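You operate a simulated robot arm through the tools that you are given. There is no shell and no other tool.

You are at the controls of a simulated robot arm. One attempt, no reset.

TASK
Press the black bush flush into the link eye on the green press.
Fine: hands off the table while the lever comes down (300 N); end with lever up, table out. Where these are worked on the way, their far stop is far enough and under half their travel is too little: press table.

It is judged by the outcome, as a careful person would: the job done as asked, and still so three seconds after it is handed in. It fails if anything else is knocked over, pushed out of place, dropped, spilled or broken.

THE ROBOT
A 7-joint arm with a two-finger parallel gripper, fixed in place. Base frame: the origin is at the foot of the arm, x ahead of it, y to its left, z up; the work surface is at about z = 0. Units: m, rad, N and s.
With the tool pointing down near the work surface it reaches from about 0.26 to 0.68 m from the base axis. Its first joint turns from -2.897 to 2.897 rad. Payload 2.5 kg.
The tool frame sits at the grasp point between the pads (the TCP): z along the fingers, y along the line on which they close. The tips reach 0.03 m beyond it. The gripper opens to 0.094 m. The fingers are 0.028 m wide and 0.01 m thick; the gripper's body (0.05 by 0.096 m) begins 0.055 m behind the TCP.
Orientation is that of the tool frame in the base frame, as [roll, pitch, yaw] about the fixed x, y, z axes, in that order (R = Rz(yaw) Ry(pitch) Rx(roll)). With the fingers straight down and closing along the base's y, the tool's x points along the base's -x, its y along +y and its z along -z.

THE INTERFACE
- The arm moves only by the tool jog_arm. Its argument "rows" is a list that holds one entry, the list of rows, each a list of 7 numbers: the turn, a rotation vector about the base's x, y, z in rad, then the shift along the base's x, y, z in m, then the finger opening in m, from 0 to 0.094. In form: [[[ax, ay, az, tx, ty, tz, claw], ...]]. A call has 1 to 20 rows; each row is the pose to reach, as a shift and turn from the pose commanded when the call began. A row lasts 0.2 s, in which the tool goes at most 0.05 m and 0.15 rad; a call with a longer step from one row to the next is refused whole, and so is a gripper value outside its range. A pose out of reach is approached as far as the arm can. The call stops where the force on the tool passes 90 N (or 10 N more than at its start, if that is more) or the arm is blocked; 0.2 s more then pass. Each finger travels about 0.072 m/s and halts on what it meets, pressing with about 23 N; the grip force reading is that of the motor and also rises with nothing between the fingers. The clock runs only during rows and for 0.2 s after the last one: add rows that repeat a pose to give the fingers time. The reply holds the time, the measured pose of the TCP, the force on the tool along the base axes, the opening and the grip force, in the units named above and with some noise, with the torque about the TCP (base axes, N m) and any sound that the robot's microphone picked up, and new pictures: "show" is both (left out), scene, wrist or none.
- Cameras (640 x 400 px; columns grow to the right, rows downward): "scene" is fixed at [0.0484, -0.6491, 0.7352]; the picture's right is [0.84, -0.54, 0.00], its down [-0.18, -0.27, -0.95] and it looks along [0.51, 0.80, -0.32] (base axes); focal length 347 px, centre (320, 200). "wrist" rides on the gripper at [0.076, 0.014, -0.103] in the tool frame; the picture's right is [-0.18, 0.98, 0.00], its down [-0.75, -0.14, -0.64] and it looks along [-0.63, -0.12, 0.77] (tool axes); focal length 243 px, centre (320, 200). There is no depth. A picture from a camera that has moved, and an enlarged one, comes with that camera's place and axes in the base frame and with its lens.
- enlarge(camera, box): a new picture of the part [left, top, right, bottom] of that camera's present view, enlarged. The clock stands still meanwhile.
- sign_off(): hands the job in; it is judged then, once.

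Nothing tells you positions but the pictures and the camera data. Unless the task says otherwise, let go and move clear before handing in.

The tools are called after "Emit:" as name(argument=value, ...) on one line, values as JSON. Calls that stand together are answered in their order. jog_arm: Moves the arm, as the interface text tells. Its arguments: {"type":"object","properties":{"rows":{"type":"array","items":{"type":"array","items":{"type":"array","items":{"type":"number"}}}},"show":{"type":"string","enum":["both","scene","wrist","none"]}},"required":["rows"]} The other tools are called the same way: enlarge (camera, box) takes an enlarged picture of a part of a camera's view; sign_off () hands the job in.

At the start:

```text
t: 0.0
position: [0.4259, -0.0668, 0.5967]
tcp_rot: [-3.141, 0.0, -3.141]
contact_force: [0.1, -0.5, -0.1]
torque: [-0.01, 0.0, 0.0]
gripper_width: 0.0941
grip_force: 0.0
```

scene: 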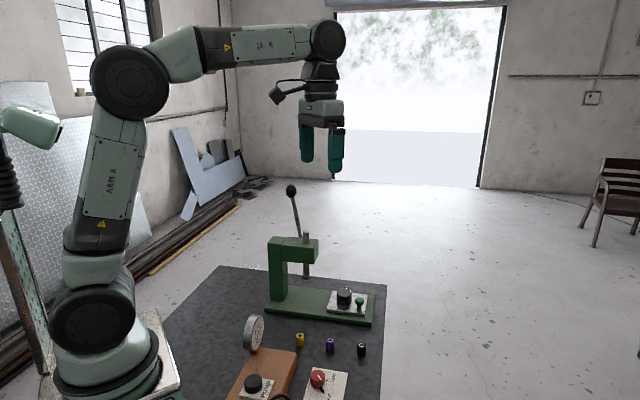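
wrist: 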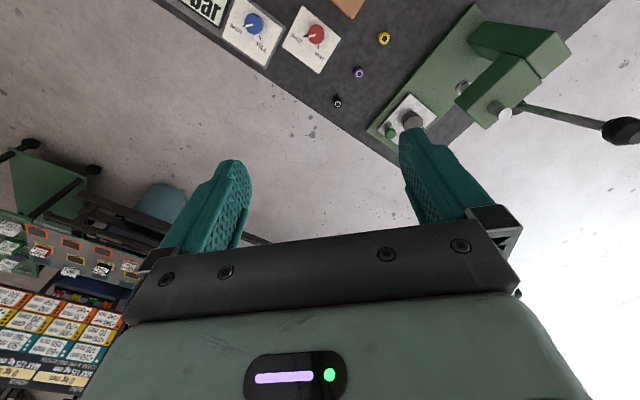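

I see a green arbor press with a lever, a sliding table (white plate with a grey piece and a green knob), and three bushes (yellow, purple, black) on the mat. I'll enlarge the views to find details.

Emit:
enlarge(camera="scene", box=[240, 170, 400, 270])

Emit:
enlarge(camera="scene", box=[240, 270, 400, 370])

Emit:
enlarge(camera="wrist", box=[320, 0, 640, 200])

Emit:
enlarge(camera="scene", box=[220, 300, 380, 400])

```text
4.00 times, centred on (320, 220) of scene
camera zoom: at [0.0484, -0.6491, 0.7352], right [0.84, -0.54, 0.0], down [-0.18, -0.27, -0.95], along [0.51, 0.8, -0.32], focal length 1388 px, centre (320, 120)
```

zoom: 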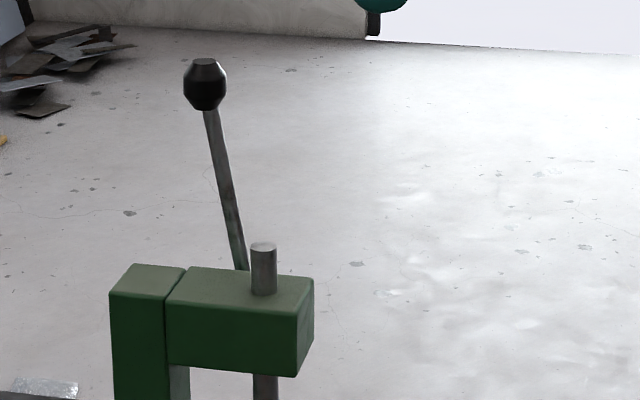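

```text
4.00 times, centred on (320, 320) of scene
camera zoom: at [0.0484, -0.6491, 0.7352], right [0.84, -0.54, 0.0], down [-0.18, -0.27, -0.95], along [0.51, 0.8, -0.32], focal length 1388 px, centre (320, -280)
```

zoom: 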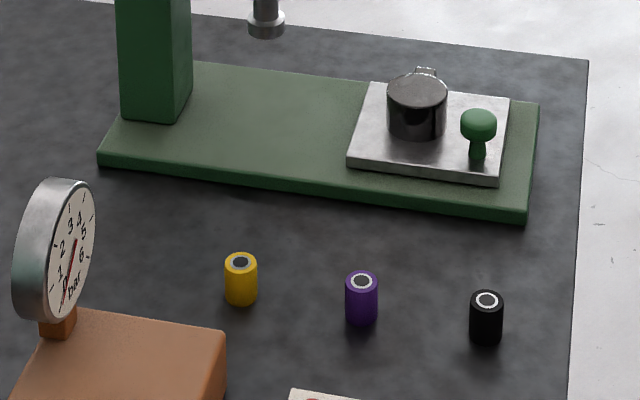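

```text
2.00 times, centred on (480, 100) of wrist
camera zoom: at [0.3502, -0.0515, 0.6991], right [0.18, 0.98, 0.0], down [0.75, -0.14, 0.64], along [0.63, -0.12, -0.77], focal length 485 px, centre (0, 400)
```

zoom: 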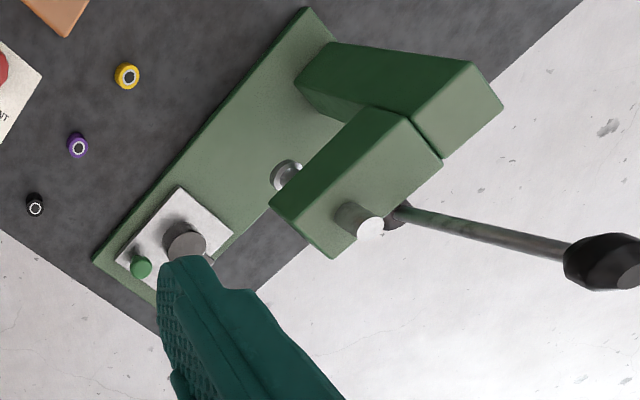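

```text
4.00 times, centred on (300, 350) of scene
camera zoom: at [0.0484, -0.6491, 0.7352], right [0.84, -0.54, 0.0], down [-0.18, -0.27, -0.95], along [0.51, 0.8, -0.32], focal length 1388 px, centre (400, -400)
```

zoom: 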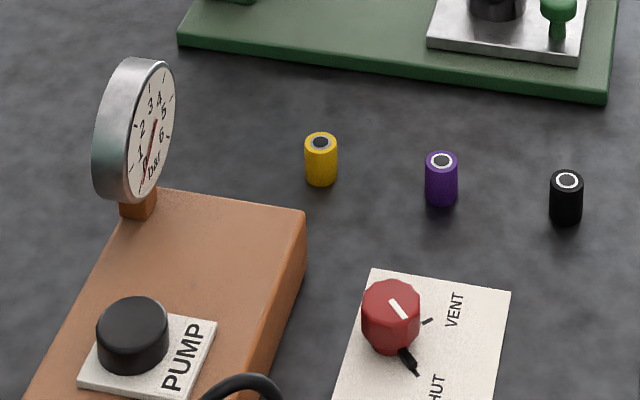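

The black bush is near (0.576, -0.04), and the press table with the eye is near (0.64, 0.14). The ram is near (0.564, 0.235) and the lever ball near (0.55, 0.316, 0.40). I'll move the arm to get a closer look at the table and the press.

Emit:
jog_arm(rows=[[[0, 0, 0, 0, 0.028, -0.033, 0.094], [0, 0, 0, 0, 0.056, -0.066, 0.094], [0, 0, 0, 0, 0.084, -0.1, 0.094], [0, 0, 0, 0, 0.112, -0.133, 0.094], [0, 0, 0, 0, 0.14, -0.166, 0.094], [0, 0, 0, 0, 0.167, -0.2, 0.094], [0, 0, 0, 0, 0.167, -0.2, 0.094]]], show="both")

```text
t: 1.6
position: [0.4247, 0.1009, 0.3972]
tcp_rot: [-3.142, 0.0, 3.141]
contact_force: [-0.5, 0.1, -0.4]
torque: [0.0, -0.01, 0.01]
gripper_width: 0.094
grip_force: 0.1
camera wrist: at [0.3501, 0.1158, 0.4983], right [0.18, 0.98, 0.0], down [0.75, -0.14, 0.64], along [0.63, -0.12, -0.77], focal length 243 px, centre (320, 200)
```

scene: 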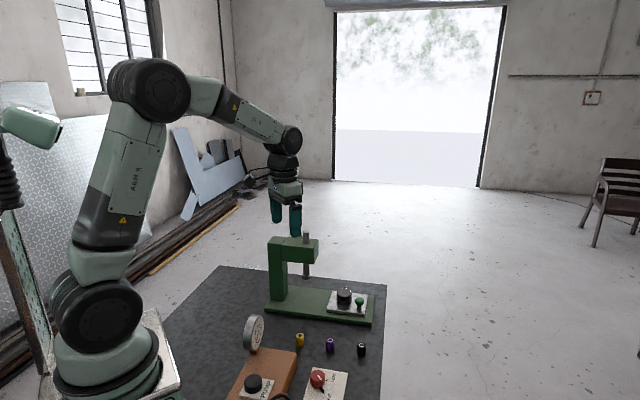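
wrist: 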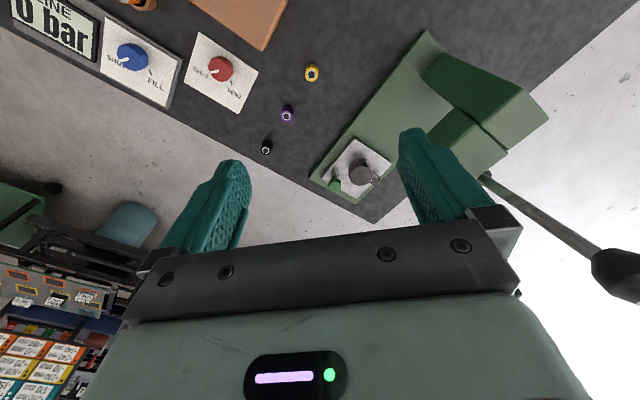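

Emit:
enlarge(camera="wrist", box=[290, 120, 418, 200])

Emit:
enlarge(camera="wrist", box=[384, 20, 640, 180])

Emit:
enlarge(camera="wrist", box=[0, 0, 320, 200])

Emit:
enlarge(camera="scene", box=[320, 270, 384, 310])

```text
5.00 times, centred on (354, 160) of wrist
camera zoom: at [0.3501, 0.1158, 0.4983], right [0.18, 0.98, 0.0], down [0.75, -0.14, 0.64], along [0.63, -0.12, -0.77], focal length 1213 px, centre (150, 400)
```

zoom: 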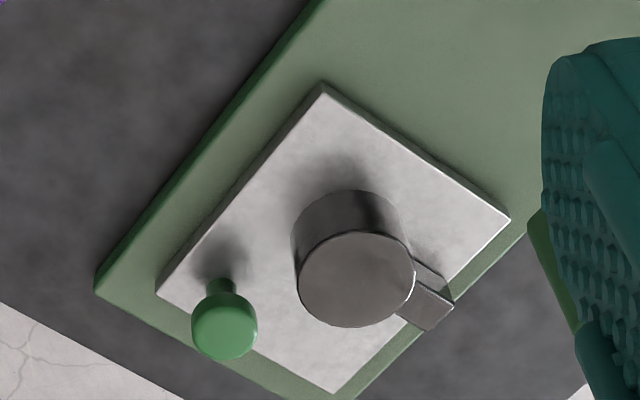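

```text
2.50 times, centred on (512, 100) of wrist
camera zoom: at [0.3501, 0.1158, 0.4983], right [0.18, 0.98, 0.0], down [0.75, -0.14, 0.64], along [0.63, -0.12, -0.77], focal length 606 px, centre (-160, 450)
```

zoom: 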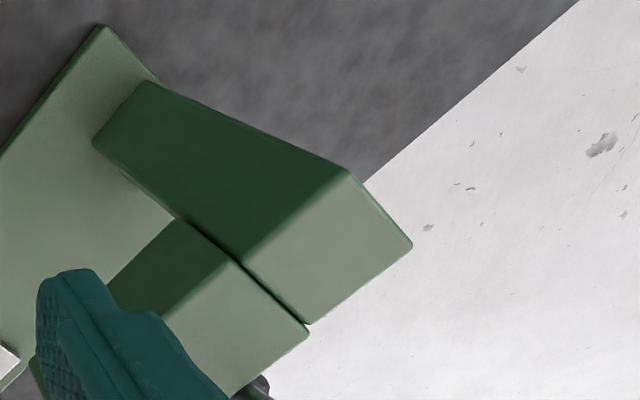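

```text
2.00 times, centred on (160, 100) of wrist
camera zoom: at [0.3501, 0.1158, 0.4983], right [0.18, 0.98, 0.0], down [0.75, -0.14, 0.64], along [0.63, -0.12, -0.77], focal length 485 px, centre (640, 400)
```

zoom: 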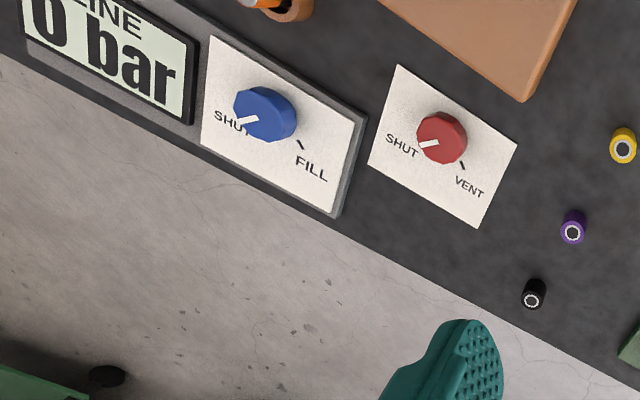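

```text
10.00 times, centred on (352, 290) of scene
camera zoom: at [0.0484, -0.6491, 0.7352], right [0.84, -0.54, 0.0], down [-0.18, -0.27, -0.95], along [0.51, 0.8, -0.32], focal length 3470 px, centre (0, -700)
```

zoom: 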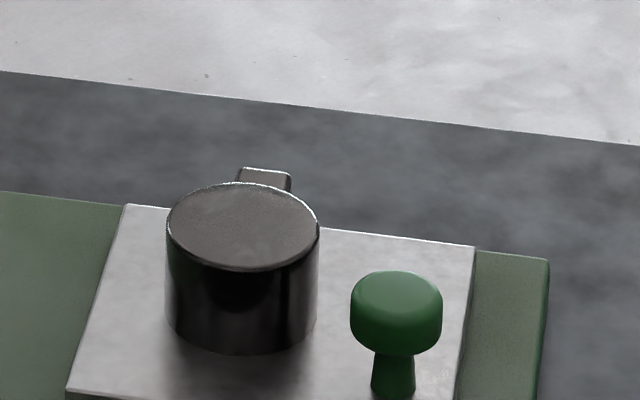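

The cylinder on the table seems to have a solid top and a side tab, so it may be a cover over the eye. I'll move closer to see it and the ram side of the press.

Emit:
jog_arm(rows=[[[0, 0, 0, 0.018, 0.0, -0.037, 0.094], [0, 0, 0, 0.036, 0.0, -0.074, 0.094], [0, 0, 0, 0.054, 0.0, -0.11, 0.094], [0, 0, 0, 0.075, 0.0, -0.147, 0.094], [0, 0, 0, 0.075, 0.0, -0.147, 0.094]]], show="wrist")

```text
t: 2.8
position: [0.5006, 0.1015, 0.251]
tcp_rot: [3.14, -0.002, -3.141]
contact_force: [1.2, 0.6, 2.0]
torque: [0.02, -0.02, 0.0]
gripper_width: 0.0939
grip_force: 0.0
camera wrist: at [0.4269, 0.116, 0.3528], right [0.18, 0.98, 0.0], down [0.75, -0.14, 0.64], along [0.63, -0.12, -0.77], focal length 243 px, centre (320, 200)
```

wrist: 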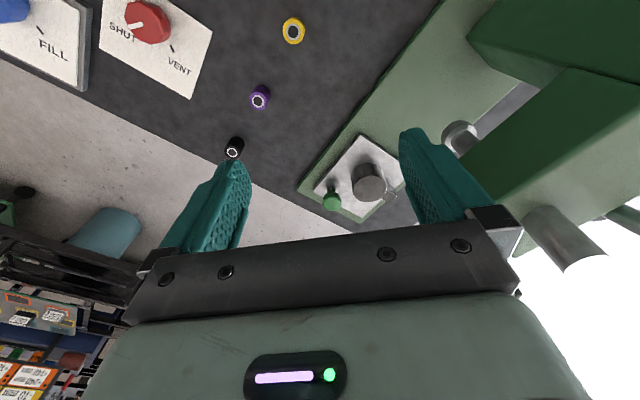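

Emit:
enlarge(camera="wrist", box=[310, 130, 422, 200])

Emit:
enlarge(camera="wrist", box=[400, 0, 640, 150])

Emit:
enlarge(camera="wrist", box=[210, 120, 274, 160])

```text
5.71 times, centred on (366, 165) of wrist
camera zoom: at [0.4269, 0.116, 0.3528], right [0.18, 0.98, 0.0], down [0.75, -0.14, 0.64], along [0.63, -0.12, -0.77], focal length 1386 px, centre (57, 400)
```

zoom: 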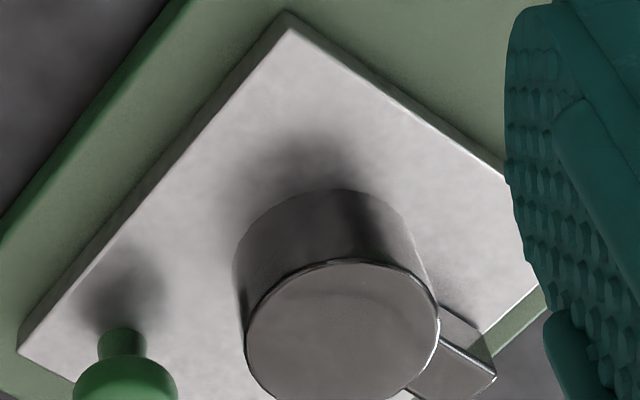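

```text
2.67 times, centred on (520, 75) of wrist
camera zoom: at [0.4269, 0.116, 0.3528], right [0.18, 0.98, 0.0], down [0.75, -0.14, 0.64], along [0.63, -0.12, -0.77], focal length 647 px, centre (-213, 533)
```

zoom: 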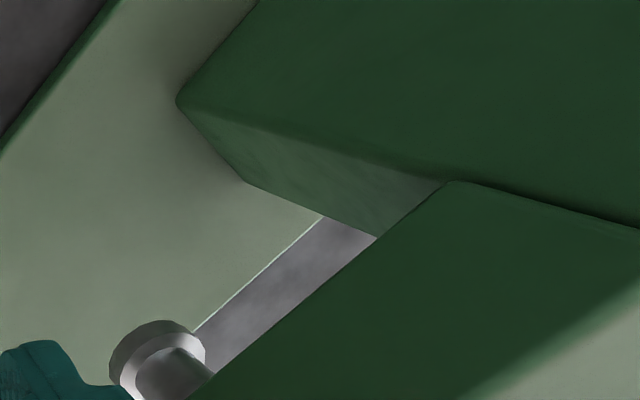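

```text
10.00 times, centred on (242, 140) of wrist
camera zoom: at [0.4269, 0.116, 0.3528], right [0.18, 0.98, 0.0], down [0.75, -0.14, 0.64], along [0.63, -0.12, -0.77], focal length 2426 px, centre (1100, 800)
```

zoom: 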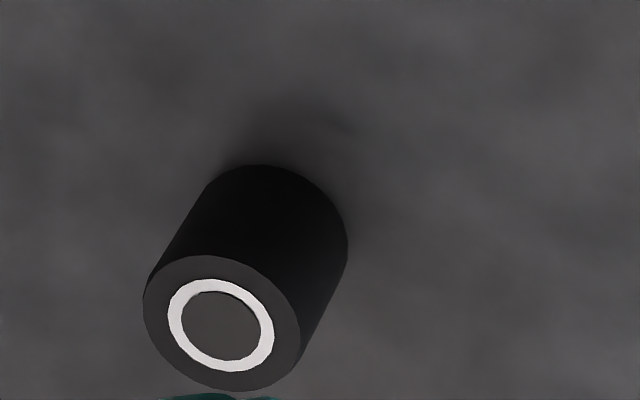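

The top of the cylinder is closed with no bore showing, so it looks like a cap or upturned cup with a tab. I'll tilt the wrist to view it from the side, low.

Emit:
jog_arm(rows=[[[0, -0.15, 0, -0.02, 0.0, -0.02, 0.094], [0, -0.3, 0, -0.04, 0.0, -0.04, 0.094], [0, -0.45, 0, -0.06, 0.0, -0.06, 0.094], [0, -0.6, 0, -0.07, 0.01, -0.09, 0.094], [0, -0.7, 0, -0.07, 0.02, -0.11, 0.094], [0, -0.7, 0, -0.07, 0.02, -0.11, 0.094]]], show="wrist")

```text
t: 4.2
position: [0.4298, 0.1209, 0.1407]
tcp_rot: [-3.14, 0.702, -3.141]
contact_force: [-0.5, -1.0, -0.1]
torque: [0.0, -0.02, 0.0]
gripper_width: 0.0939
grip_force: 0.0
camera wrist: at [0.3066, 0.136, 0.1696], right [0.14, 0.98, 0.12], down [0.16, -0.14, 0.98], along [0.98, -0.12, -0.18], focal length 243 px, centre (320, 200)
```

wrist: 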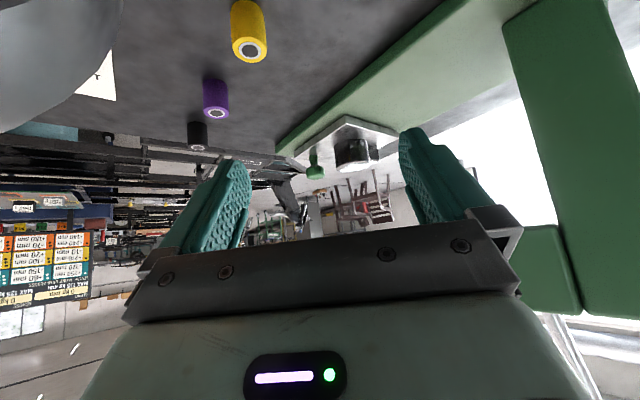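

Emit:
enlarge(camera="wrist", box=[290, 100, 418, 180])

Emit:
enlarge(camera="wrist", box=[330, 120, 394, 160])

Emit:
enlarge(camera="scene", box=[250, 170, 346, 230])

```text
5.00 times, centred on (354, 140) of wrist
camera zoom: at [0.3066, 0.136, 0.1696], right [0.14, 0.98, 0.12], down [0.16, -0.14, 0.98], along [0.98, -0.12, -0.18], focal length 1213 px, centre (150, 500)
```

zoom: 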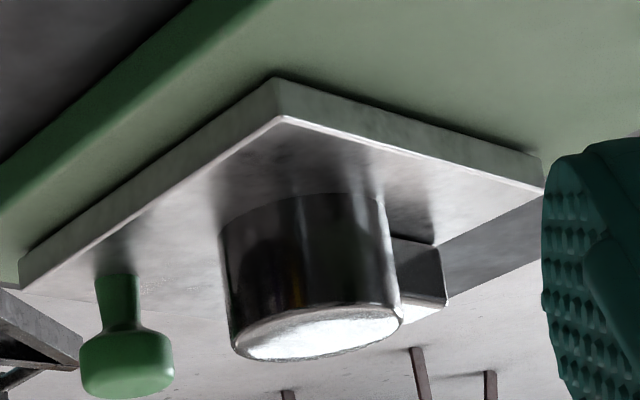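

```text
10.00 times, centred on (362, 140) of wrist
camera zoom: at [0.3066, 0.136, 0.1696], right [0.14, 0.98, 0.12], down [0.16, -0.14, 0.98], along [0.98, -0.12, -0.18], focal length 2426 px, centre (-100, 800)
```

zoom: 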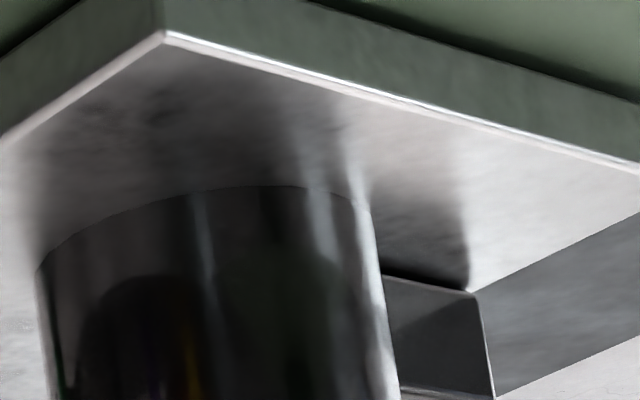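

```text
6.67 times, centred on (298, 200) of scene
camera zoom: at [0.0484, -0.6491, 0.7352], right [0.84, -0.54, 0.0], down [-0.18, -0.27, -0.95], along [0.51, 0.8, -0.32], focal length 2313 px, centre (467, 200)
```

zoom: 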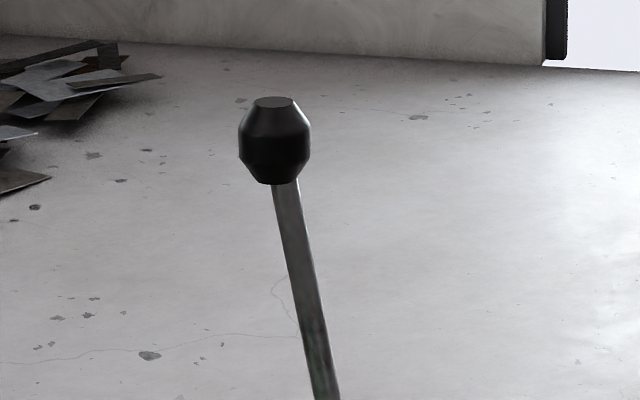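

The cylinder looks like an upturned metal cup standing on the table plate at about (0.649, 0.147), with its top at z≈0.073. Its handle is on the far side, and it presumably covers the eye. I'll go back to tool-down and yaw so the fingers clear both the handle and the green knob.

Emit:
jog_arm(rows=[[[0, 0.14, 0, 0.024, -0.008, 0.038, 0.094], [0, 0.28, 0, 0.048, -0.016, 0.076, 0.094], [0, 0.42, 0, 0.072, -0.024, 0.114, 0.094], [0, 0.56, 0, 0.096, -0.032, 0.152, 0.094], [0, 0.7, 0, 0.12, -0.04, 0.19, 0.094], [0, 0.7, 0, 0.12, -0.04, 0.19, 0.094]]], show="none")

Emit:
jog_arm(rows=[[[0, 0, 0.14, 0.01, 0.006, 0, 0.094], [0, 0, 0.28, 0.02, 0.013, 0, 0.094], [0, 0, 0.42, 0.03, 0.02, 0, 0.094], [0, 0, 0.56, 0.04, 0.026, -0.01, 0.094], [0, 0, 0.7, 0.05, 0.033, -0.02, 0.094], [0, 0, 0.84, 0.06, 0.04, -0.03, 0.094], [0, 0, 0.98, 0.07, 0.047, -0.04, 0.094], [0, 0, 1.12, 0.08, 0.054, -0.05, 0.094], [0, 0, 1.27, 0.09, 0.06, -0.06, 0.094], [0, 0, 1.27, 0.095, 0.065, -0.08, 0.094], [0, 0, 1.27, 0.095, 0.065, -0.08, 0.094]]], show="both")

```text
t: 5.6
position: [0.5495, 0.0809, 0.3308]
tcp_rot: [-3.141, -0.002, -3.141]
contact_force: [0.7, 0.1, 0.3]
torque: [0.03, 0.01, 0.02]
gripper_width: 0.0939
grip_force: 0.1
```

```text
t: 8.0
position: [0.6441, 0.147, 0.2483]
tcp_rot: [-3.141, 0.0, -1.872]
contact_force: [-0.5, -0.2, -0.3]
torque: [-0.01, -0.01, 0.0]
gripper_width: 0.0938
grip_force: 0.0
camera wrist: at [0.6095, 0.0777, 0.3512], right [-0.88, 0.47, 0.0], down [0.36, 0.68, 0.64], along [0.3, 0.57, -0.77], focal length 243 px, centre (320, 200)
```

scene: 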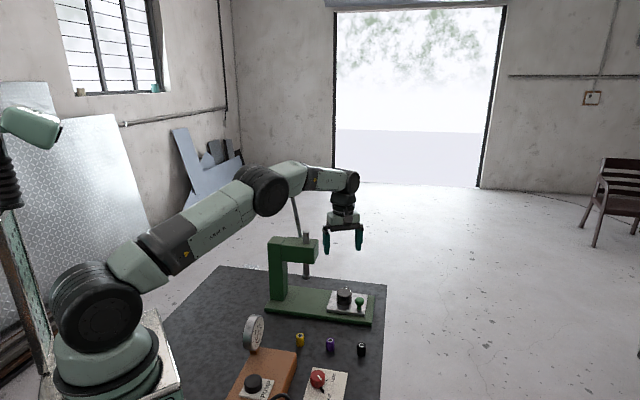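
wrist: 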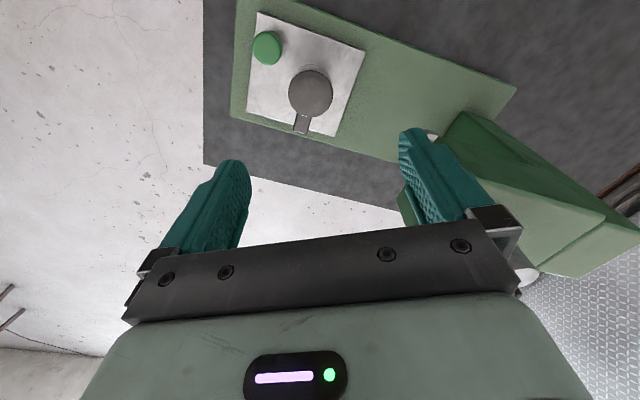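

Emit:
enlarge(camera="wrist", box=[230, 0, 390, 100])

Emit:
enlarge(camera="wrist", box=[230, 60, 390, 160])

```text
4.00 times, centred on (310, 50) of wrist
camera zoom: at [0.6095, 0.0777, 0.3512], right [-0.88, 0.47, 0.0], down [0.36, 0.68, 0.64], along [0.3, 0.57, -0.77], focal length 970 px, centre (360, 800)
```

zoom: 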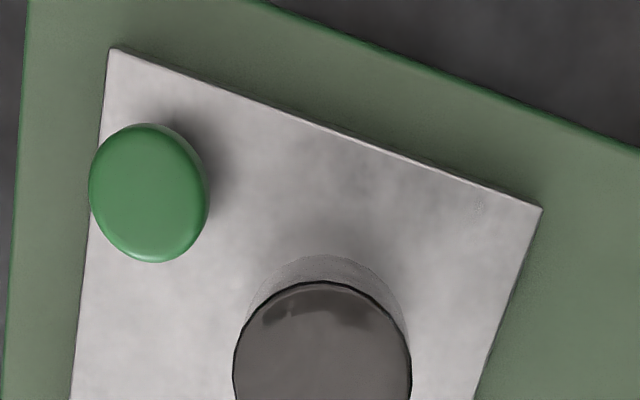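

```text
4.00 times, centred on (310, 110) of wrist
camera zoom: at [0.6095, 0.0777, 0.3512], right [-0.88, 0.47, 0.0], down [0.36, 0.68, 0.64], along [0.3, 0.57, -0.77], focal length 970 px, centre (360, 560)
```

zoom: 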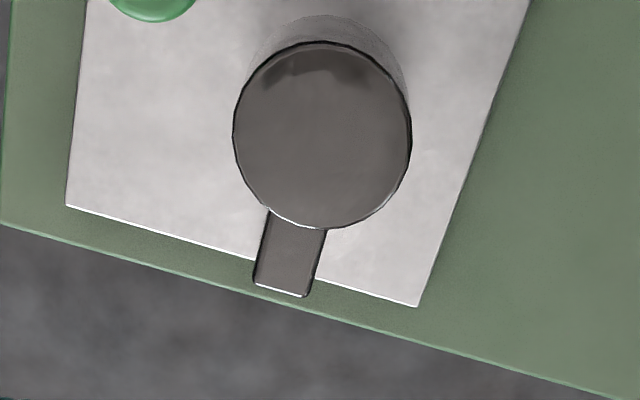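

The cup with its handle is now clear in the view, centred at about (0.655, 0.145). I'll come partway down over it and measure again.

Emit:
jog_arm(rows=[[[0, 0, 0, 0.005, 0.0, -0.035, 0.094], [0, 0, 0, 0.01, -0.001, -0.07, 0.094], [0, 0, 0, 0.011, -0.002, -0.1, 0.094], [0, 0, 0, 0.011, -0.002, -0.1, 0.094]]], show="wrist")

```text
t: 9.0
position: [0.6551, 0.1446, 0.148]
tcp_rot: [3.141, 0.0, -1.871]
contact_force: [-0.2, -0.4, 0.3]
torque: [-0.02, 0.01, -0.03]
gripper_width: 0.094
grip_force: 0.0
camera wrist: at [0.6209, 0.076, 0.2512], right [-0.88, 0.47, 0.0], down [0.36, 0.68, 0.64], along [0.3, 0.57, -0.77], focal length 243 px, centre (320, 200)
```

wrist: 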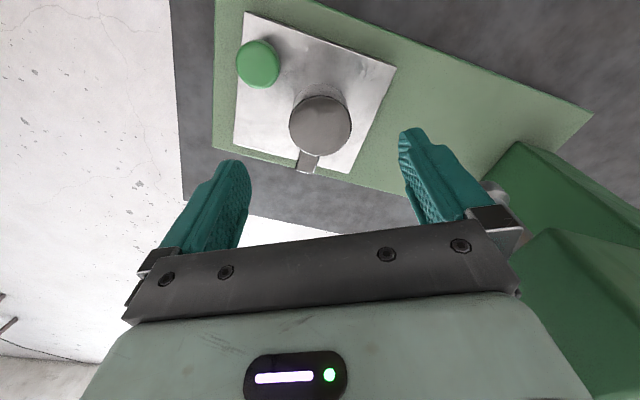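

Emit:
enlarge(camera="wrist", box=[240, 80, 400, 180])

```text
4.00 times, centred on (320, 130) of wrist
camera zoom: at [0.6209, 0.076, 0.2512], right [-0.88, 0.47, 0.0], down [0.36, 0.68, 0.64], along [0.3, 0.57, -0.77], focal length 970 px, centre (320, 480)
```

zoom: 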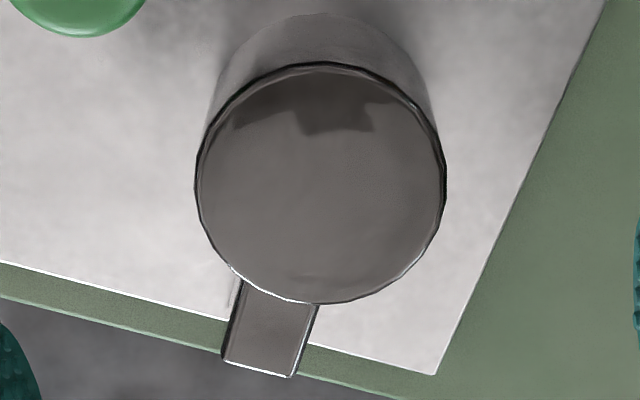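

The cup centre is about 2–3 mm short of the TCP axis. I'll correct for that, go down with a partial opening, and check before closing.

Emit:
jog_arm(rows=[[[0, 0, 0, -0.001, -0.0025, -0.02, 0.084], [0, 0, 0, -0.001, -0.0025, -0.04, 0.084], [0, 0, 0, -0.001, -0.0025, -0.055, 0.084], [0, 0, 0, -0.001, -0.0025, -0.065, 0.084], [0, 0, 0, -0.001, -0.0025, -0.07, 0.084], [0, 0, 0, -0.001, -0.0025, -0.07, 0.084]]], show="both")

```text
t: 10.4
position: [0.6547, 0.1415, 0.0802]
tcp_rot: [-3.141, -0.001, -1.871]
contact_force: [0.3, 0.5, -0.5]
torque: [0.04, -0.02, -0.01]
gripper_width: 0.084
grip_force: 0.1
camera wrist: at [0.6199, 0.0737, 0.182], right [-0.88, 0.47, 0.0], down [0.36, 0.68, 0.64], along [0.3, 0.57, -0.77], focal length 243 px, centre (320, 200)
```

scene: 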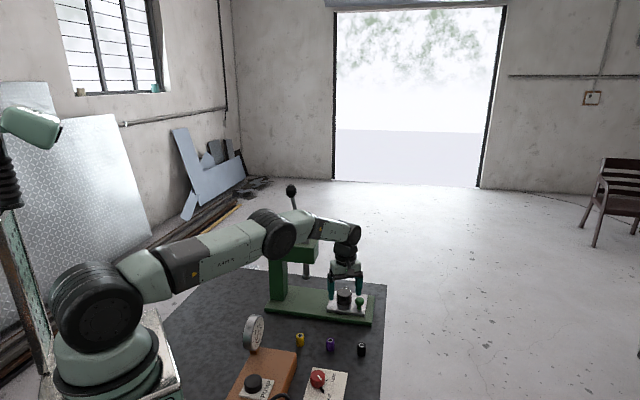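
wrist: 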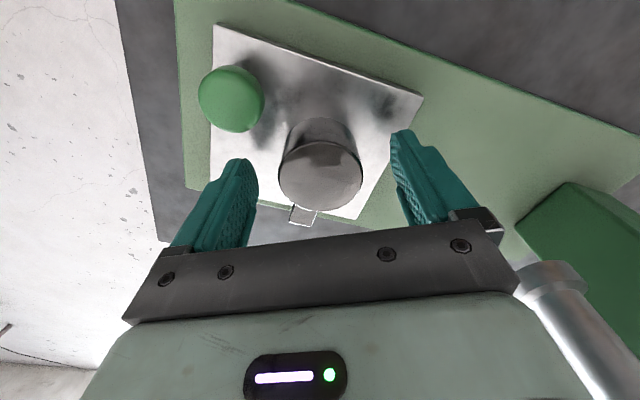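

Emit:
jog_arm(rows=[[[0, 0, 0, 0, 0, 0, 0.06], [0, 0, 0, 0, 0, 0, 0.04], [0, 0, 0, 0, 0, 0, 0.04], [0, 0, 0, 0, 0, 0, 0.04], [0, 0, 0, 0, 0, 0, 0.04]]], show="wrist")

```text
t: 11.6
position: [0.655, 0.1413, 0.0802]
tcp_rot: [3.141, 0.0, -1.871]
contact_force: [3.9, 2.1, -2.3]
torque: [0.34, -0.22, -0.4]
gripper_width: 0.0533
grip_force: 45.1
camera wrist: at [0.6199, 0.0739, 0.1822], right [-0.88, 0.47, 0.0], down [0.36, 0.68, 0.64], along [0.3, 0.57, -0.77], focal length 243 px, centre (320, 200)
```

wrist: 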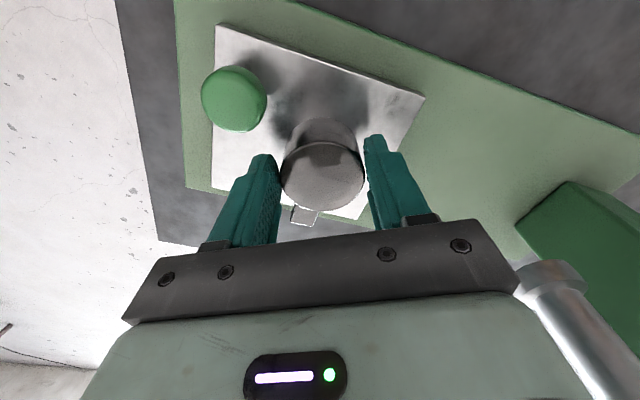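

The fingers are holding at 0.053 m. I'll lift gently and watch the force.

Emit:
jog_arm(rows=[[[0, 0, 0, 0, 0, 0.004, 0.04], [0, 0, 0, 0, 0, 0.008, 0.04], [0, 0, 0, 0, 0, 0.012, 0.04]]], show="both")

```text
t: 12.4
position: [0.6532, 0.1408, 0.0894]
tcp_rot: [3.135, -0.006, -1.873]
contact_force: [-3.9, -1.3, -26.0]
torque: [-0.24, 0.08, -0.46]
gripper_width: 0.053
grip_force: 44.5
camera wrist: at [0.6191, 0.0727, 0.1919], right [-0.88, 0.47, 0.01], down [0.36, 0.68, 0.64], along [0.29, 0.56, -0.77], focal length 243 px, centre (320, 200)
```

scene: 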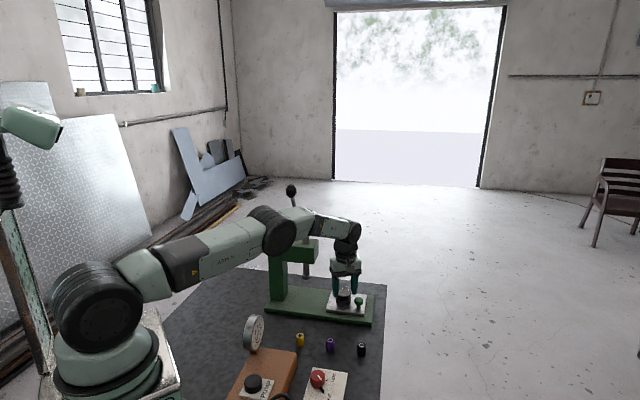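
wrist: 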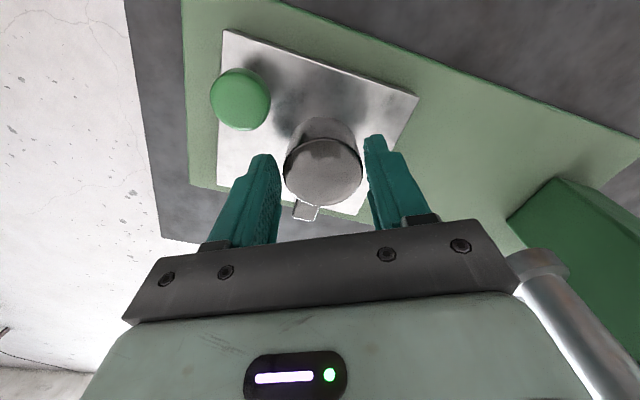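

The cylinder resists lifting with about 26 N and didn't rise, so it's fixed or locked. I'll lower again, release, and inspect it closely.

Emit:
jog_arm(rows=[[[0, 0, 0, 0, 0, -0.006, 0.04], [0, 0, 0, 0, 0, -0.012, 0.04], [0, 0, 0, 0, 0, -0.012, 0.07], [0, 0, 0, 0, 0, -0.012, 0.084], [0, 0, 0, 0, 0, -0.012, 0.084]]], show="wrist")

Emit:
enlarge(camera="wrist", box=[256, 100, 384, 240])

Emit:
enlarge(camera="scene", box=[320, 270, 384, 320])

```text
t: 13.6
position: [0.6532, 0.1415, 0.0799]
tcp_rot: [-3.141, 0.0, -1.873]
contact_force: [0.8, -0.8, 0.4]
torque: [-0.02, 0.01, -0.01]
gripper_width: 0.0842
grip_force: 0.0
camera wrist: at [0.6201, 0.0736, 0.1823], right [-0.88, 0.47, 0.0], down [0.36, 0.68, 0.64], along [0.3, 0.57, -0.77], focal length 243 px, centre (320, 200)
```

wrist: 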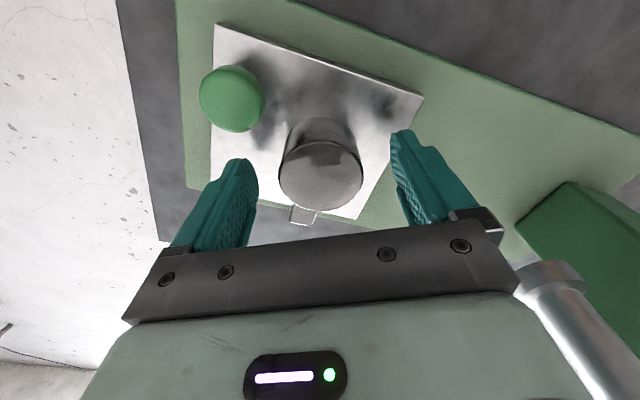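

```text
2.86 times, centred on (320, 170) of wrist
camera zoom: at [0.6201, 0.0736, 0.1823], right [-0.88, 0.47, 0.0], down [0.36, 0.68, 0.64], along [0.3, 0.57, -0.77], focal length 693 px, centre (320, 286)
```

zoom: 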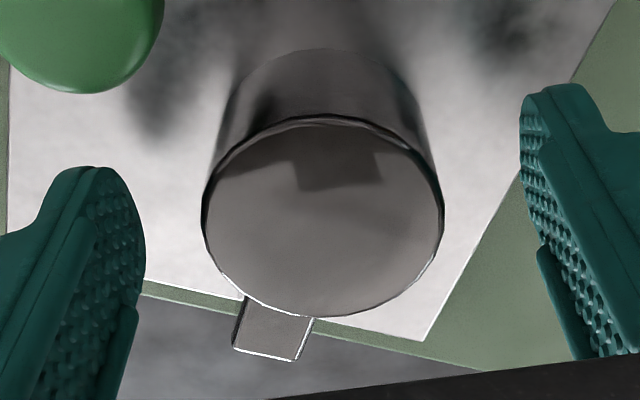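

```text
8.00 times, centred on (352, 295) of scene
camera zoom: at [0.0484, -0.6491, 0.7352], right [0.84, -0.54, 0.0], down [-0.18, -0.27, -0.95], along [0.51, 0.8, -0.32], focal length 2776 px, centre (64, -560)
```

zoom: 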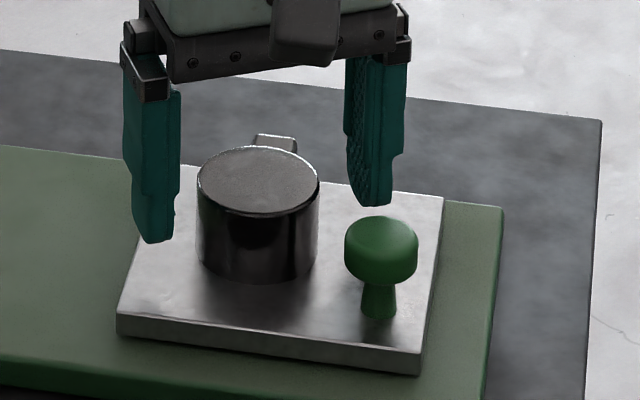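

Emit:
enlarge(camera="wrist", box=[270, 115, 334, 155])

Emit:
enlarge(camera="wrist", box=[280, 185, 344, 225])

Emit:
enlarge(camera="scene", box=[336, 284, 368, 304])

```text
10.00 times, centred on (302, 135) of wrist
camera zoom: at [0.6201, 0.0736, 0.1823], right [-0.88, 0.47, 0.0], down [0.36, 0.68, 0.64], along [0.3, 0.57, -0.77], focal length 2426 px, centre (500, 850)
```

zoom: 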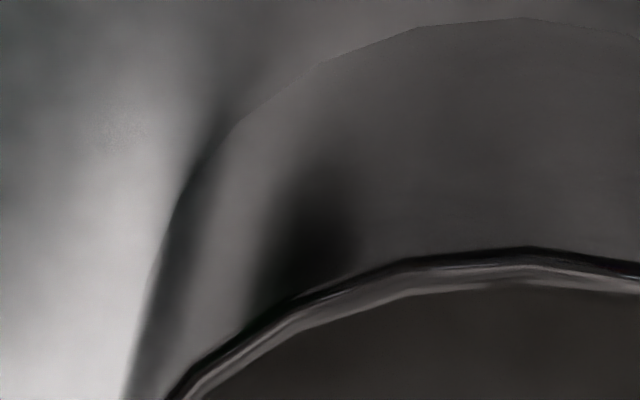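

```text
10.00 times, centred on (312, 205) of wrist
camera zoom: at [0.6201, 0.0736, 0.1823], right [-0.88, 0.47, 0.0], down [0.36, 0.68, 0.64], along [0.3, 0.57, -0.77], focal length 2426 px, centre (400, 150)
```

zoom: 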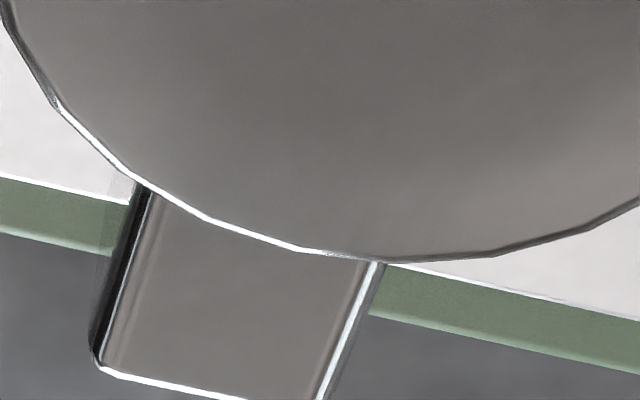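

```text
16.00 times, centred on (352, 294) of scene
camera zoom: at [0.0484, -0.6491, 0.7352], right [0.84, -0.54, 0.0], down [-0.18, -0.27, -0.95], along [0.51, 0.8, -0.32], focal length 5552 px, centre (-192, -1304)
```

zoom: 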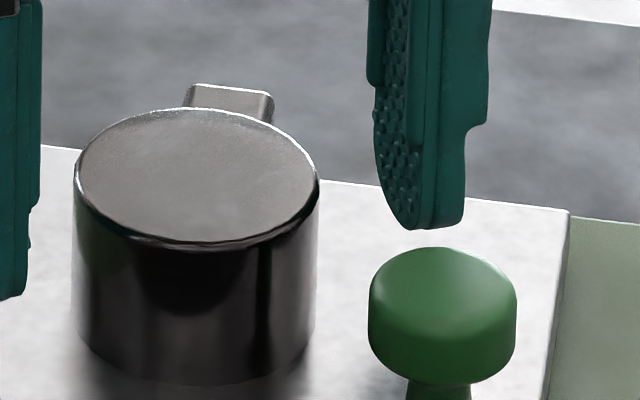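

The cylinder is solid-looking with a bevelled top, and its side tab is raised off the plate. I'll back off and look from low on the near side, to see how the tab and cylinder are made.

Emit:
jog_arm(rows=[[[0, 0, 0, 0, 0, 0.04, 0.094], [0, 0, 0, 0, 0, 0.08, 0.094], [0, 0, 0, 0, 0, 0.12, 0.094], [0.1337, -0.0416, 0, -0.0136, -0.0313, 0.12, 0.094], [0.2674, -0.0832, 0, -0.0272, -0.0626, 0.12, 0.094], [0.4011, -0.1247, 0, -0.0408, -0.0939, 0.12, 0.094], [0.5348, -0.1663, 0, -0.0544, -0.1252, 0.11, 0.094], [0.6685, -0.2079, 0, -0.068, -0.1565, 0.07, 0.094], [0.6685, -0.2079, 0, -0.068, -0.1565, 0.035, 0.094], [0.6685, -0.2079, 0, -0.068, -0.1565, 0.035, 0.094]]], show="both")

```text
refused: row 8 steps farther than a row can; nothing moved
```

Emit:
jog_arm(rows=[[[0, 0, 0, 0, 0, 0.04, 0.094], [0, 0, 0, 0, 0, 0.08, 0.094], [0, 0, 0, 0, 0, 0.12, 0.094], [0.1337, -0.0416, 0, -0.0136, -0.0313, 0.12, 0.094], [0.2674, -0.0832, 0, -0.0272, -0.0626, 0.12, 0.094], [0.4011, -0.1247, 0, -0.0408, -0.0939, 0.12, 0.094], [0.5348, -0.1663, 0, -0.0544, -0.1252, 0.11, 0.094], [0.6685, -0.2079, 0, -0.068, -0.1565, 0.085, 0.094], [0.6685, -0.2079, 0, -0.068, -0.1565, 0.055, 0.094], [0.6685, -0.2079, 0, -0.068, -0.1565, 0.035, 0.094], [0.6685, -0.2079, 0, -0.068, -0.1565, 0.035, 0.094]]], show="both")

```text
t: 16.0
position: [0.5853, -0.0162, 0.1155]
tcp_rot: [-3.14, 0.701, -1.872]
contact_force: [-0.8, 0.1, 0.0]
torque: [0.03, -0.02, 0.0]
gripper_width: 0.094
grip_force: 0.1
camera wrist: at [0.5365, -0.1296, 0.1431], right [-0.9, 0.43, 0.12], down [0.18, 0.11, 0.98], along [0.4, 0.9, -0.18], focal length 243 px, centre (320, 200)
```

scene: 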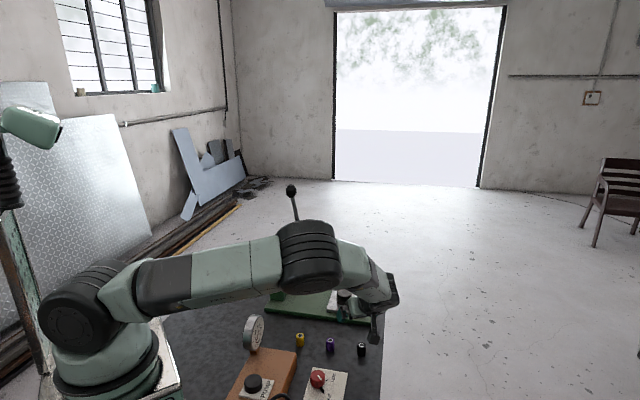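
wrist: 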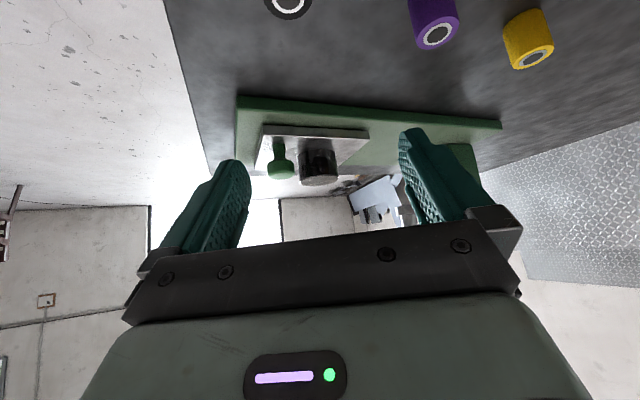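

Emit:
enlarge(camera="wrist", box=[250, 120, 378, 200])

Emit:
enlarge(camera="wrist", box=[260, 0, 420, 100])

```text
5.00 times, centred on (314, 160) of wrist
camera zoom: at [0.5365, -0.1296, 0.1431], right [-0.9, 0.43, 0.12], down [0.18, 0.11, 0.98], along [0.4, 0.9, -0.18], focal length 1213 px, centre (350, 400)
```

zoom: 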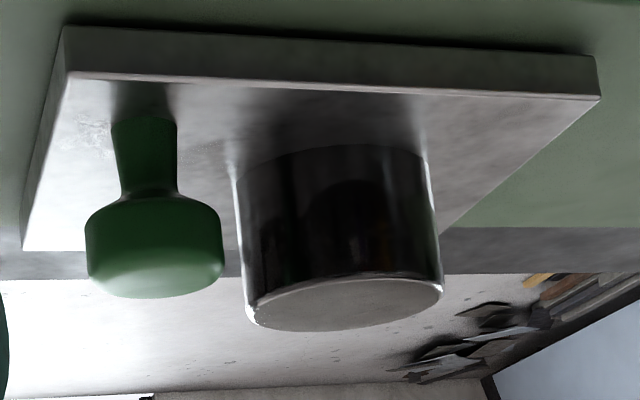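

```text
4.00 times, centred on (340, 50) of wrist
camera zoom: at [0.5365, -0.1296, 0.1431], right [-0.9, 0.43, 0.12], down [0.18, 0.11, 0.98], along [0.4, 0.9, -0.18], focal length 970 px, centre (240, 800)
```

zoom: 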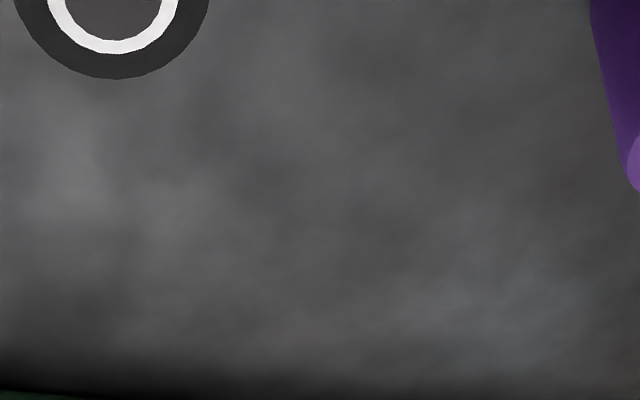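

The tab is hidden behind the cylinder here; everything else is plain. I'll grip the cylinder again and test whether it turns, as a twist-lock cap would, watching the torque.

Emit:
jog_arm(rows=[[[0, 0, 0, 0, 0, 0.04, 0.094], [-0.1337, 0.0416, 0, 0.0136, 0.0313, 0.07, 0.094], [-0.2674, 0.0832, 0, 0.0272, 0.0626, 0.085, 0.094], [-0.4011, 0.1247, 0, 0.0408, 0.0939, 0.085, 0.094], [-0.5348, 0.1663, 0, 0.0544, 0.1252, 0.085, 0.094], [-0.6685, 0.2079, 0, 0.068, 0.1565, 0.085, 0.094], [-0.6685, 0.2079, 0, 0.068, 0.1565, 0.05, 0.094], [-0.6685, 0.2079, 0, 0.068, 0.1565, 0.01, 0.094], [-0.6685, 0.2079, 0, 0.068, 0.1565, -0.02, 0.084], [-0.6685, 0.2079, 0, 0.068, 0.1565, -0.035, 0.084], [-0.6685, 0.2079, 0, 0.068, 0.1565, -0.035, 0.084]]], show="wrist")

```text
t: 18.4
position: [0.655, 0.1421, 0.0797]
tcp_rot: [-3.141, 0.001, -1.871]
contact_force: [0.1, -0.1, -0.1]
torque: [-0.02, -0.02, -0.01]
gripper_width: 0.0843
grip_force: 0.0
camera wrist: at [0.6199, 0.0735, 0.1812], right [-0.88, 0.47, 0.0], down [0.36, 0.68, 0.64], along [0.3, 0.57, -0.77], focal length 243 px, centre (320, 200)
```

wrist: 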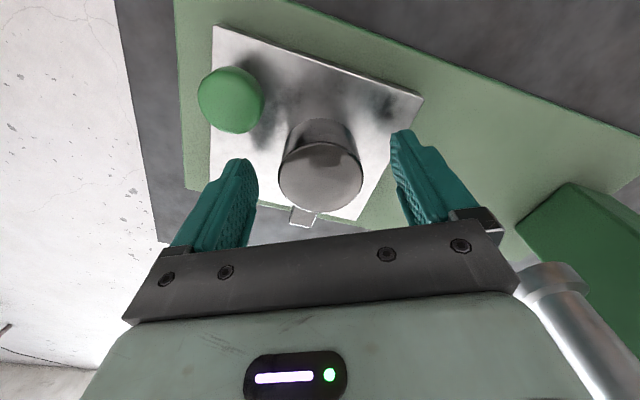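

Emit:
jog_arm(rows=[[[0, 0, 0, 0, 0, 0, 0.06], [0, 0, 0, 0, 0, 0, 0.04], [0, 0, 0, 0, 0, 0, 0.04], [0, 0, 0, 0, 0, 0, 0.04], [0, 0, 0.07, 0, 0, 0, 0.04], [0, 0, 0.14, 0, 0, 0, 0.04]]], show="wrist")

```text
t: 19.8
position: [0.6557, 0.1392, 0.0795]
tcp_rot: [3.141, -0.003, -1.731]
contact_force: [-0.7, -0.8, -1.1]
torque: [-0.26, -0.35, -0.74]
gripper_width: 0.0537
grip_force: 45.2
camera wrist: at [0.6302, 0.0679, 0.1816], right [-0.94, 0.34, 0.0], down [0.26, 0.72, 0.64], along [0.22, 0.6, -0.77], focal length 243 px, centre (320, 200)
```

wrist: 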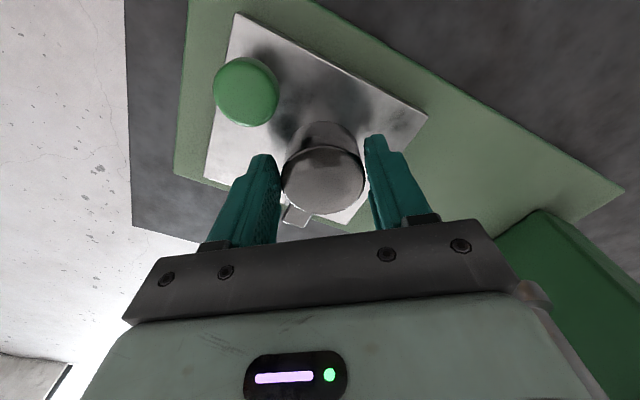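

Emit:
enlarge(camera="wrist", box=[240, 110, 400, 240])

```text
3.08 times, centred on (320, 175) of wrist
camera zoom: at [0.6302, 0.0679, 0.1816], right [-0.94, 0.34, 0.0], down [0.26, 0.72, 0.64], along [0.22, 0.6, -0.77], focal length 746 px, centre (320, 277)
```

zoom: 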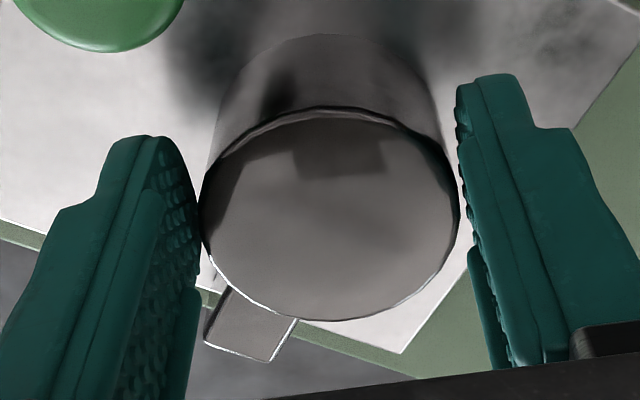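

Emit:
jog_arm(rows=[[[0, 0, -0.07, 0, 0, 0, 0.04], [0, 0, -0.14, 0, 0, 0, 0.04], [0, 0, -0.21, 0, 0, 0, 0.04], [0, 0, -0.28, 0, 0, 0, 0.04]]], show="wrist")

Emit:
enlarge(camera="wrist", box=[240, 110, 400, 240])

```text
t: 20.8
position: [0.6529, 0.1412, 0.0784]
tcp_rot: [3.139, -0.002, -2.014]
contact_force: [-7.1, -0.6, 1.6]
torque: [-0.06, 0.3, 0.05]
gripper_width: 0.0513
grip_force: 45.0
camera wrist: at [0.6108, 0.0794, 0.1817], right [-0.81, 0.59, 0.0], down [0.45, 0.62, 0.64], along [0.38, 0.52, -0.77], focal length 243 px, centre (320, 200)
```

wrist: 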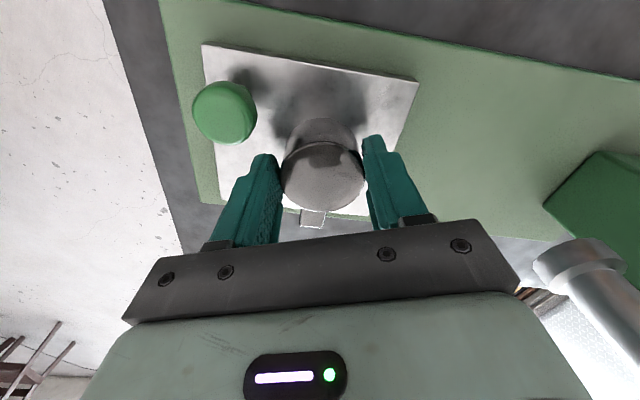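

```text
3.08 times, centred on (320, 175) of wrist
camera zoom: at [0.6108, 0.0794, 0.1817], right [-0.81, 0.59, 0.0], down [0.45, 0.62, 0.64], along [0.38, 0.52, -0.77], focal length 746 px, centre (320, 277)
```

zoom: 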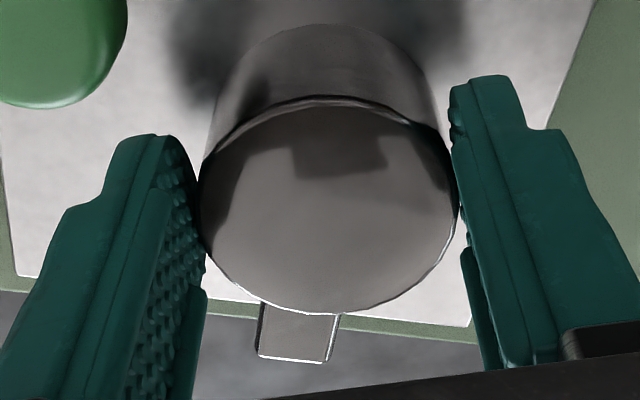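

The cylinder resists both a twist and a lift, so it's fixed to the table. Its grip width changes with angle, which suggests a ring built from segments. I'll release and raise up, then look at the bushes and the top of this part again from above.

Emit:
jog_arm(rows=[[[0, 0, 0, 0, 0, 0, 0.07], [0, 0, 0, 0, 0, 0, 0.094], [0, 0, 0, 0, 0, 0.04, 0.094], [0, 0, 0, -0.01, -0.02, 0.08, 0.094], [0, 0, 0, -0.02, -0.04, 0.12, 0.094], [0, 0, 0, -0.03, -0.06, 0.12, 0.094], [0, 0, 0, -0.03, -0.06, 0.12, 0.094]]], show="wrist")

Emit:
enlarge(camera="wrist", box=[300, 140, 428, 220])

Emit:
enlarge(camera="scene", box=[290, 325, 370, 365])

```text
t: 22.4
position: [0.627, 0.0811, 0.2001]
tcp_rot: [3.14, 0.001, -2.011]
contact_force: [0.1, 0.5, 0.6]
torque: [0.04, -0.02, 0.04]
gripper_width: 0.0943
grip_force: 0.1
camera wrist: at [0.5818, 0.0188, 0.3022], right [-0.81, 0.59, 0.0], down [0.45, 0.62, 0.64], along [0.38, 0.52, -0.77], focal length 243 px, centre (320, 200)
```

wrist: 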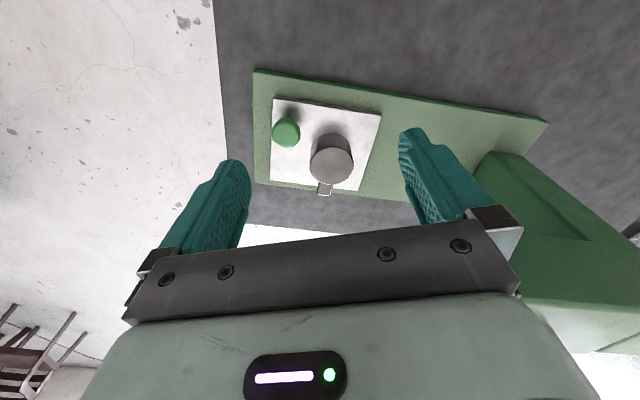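

```text
5.00 times, centred on (364, 180) of wrist
camera zoom: at [0.5818, 0.0188, 0.3022], right [-0.81, 0.59, 0.0], down [0.45, 0.62, 0.64], along [0.38, 0.52, -0.77], focal length 1213 px, centre (100, 300)
```

zoom: 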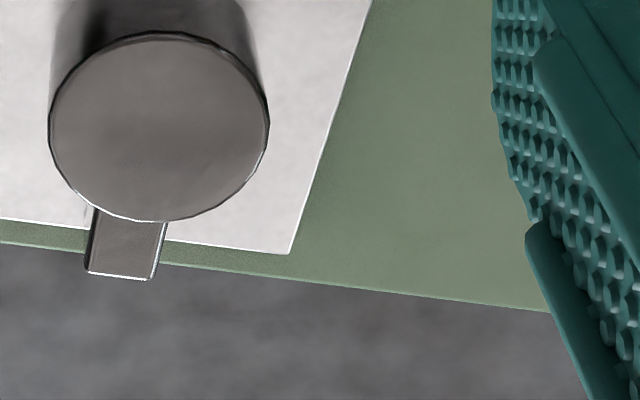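

```text
8.00 times, centred on (330, 345) of scene
camera zoom: at [0.0484, -0.6491, 0.7352], right [0.84, -0.54, 0.0], down [-0.18, -0.27, -0.95], along [0.51, 0.8, -0.32], focal length 2776 px, centre (240, -960)
```

zoom: 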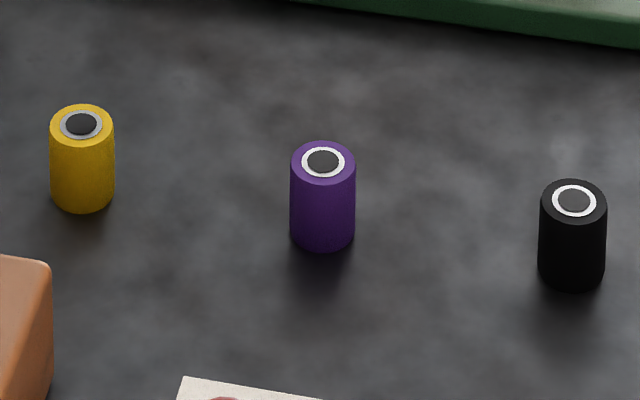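

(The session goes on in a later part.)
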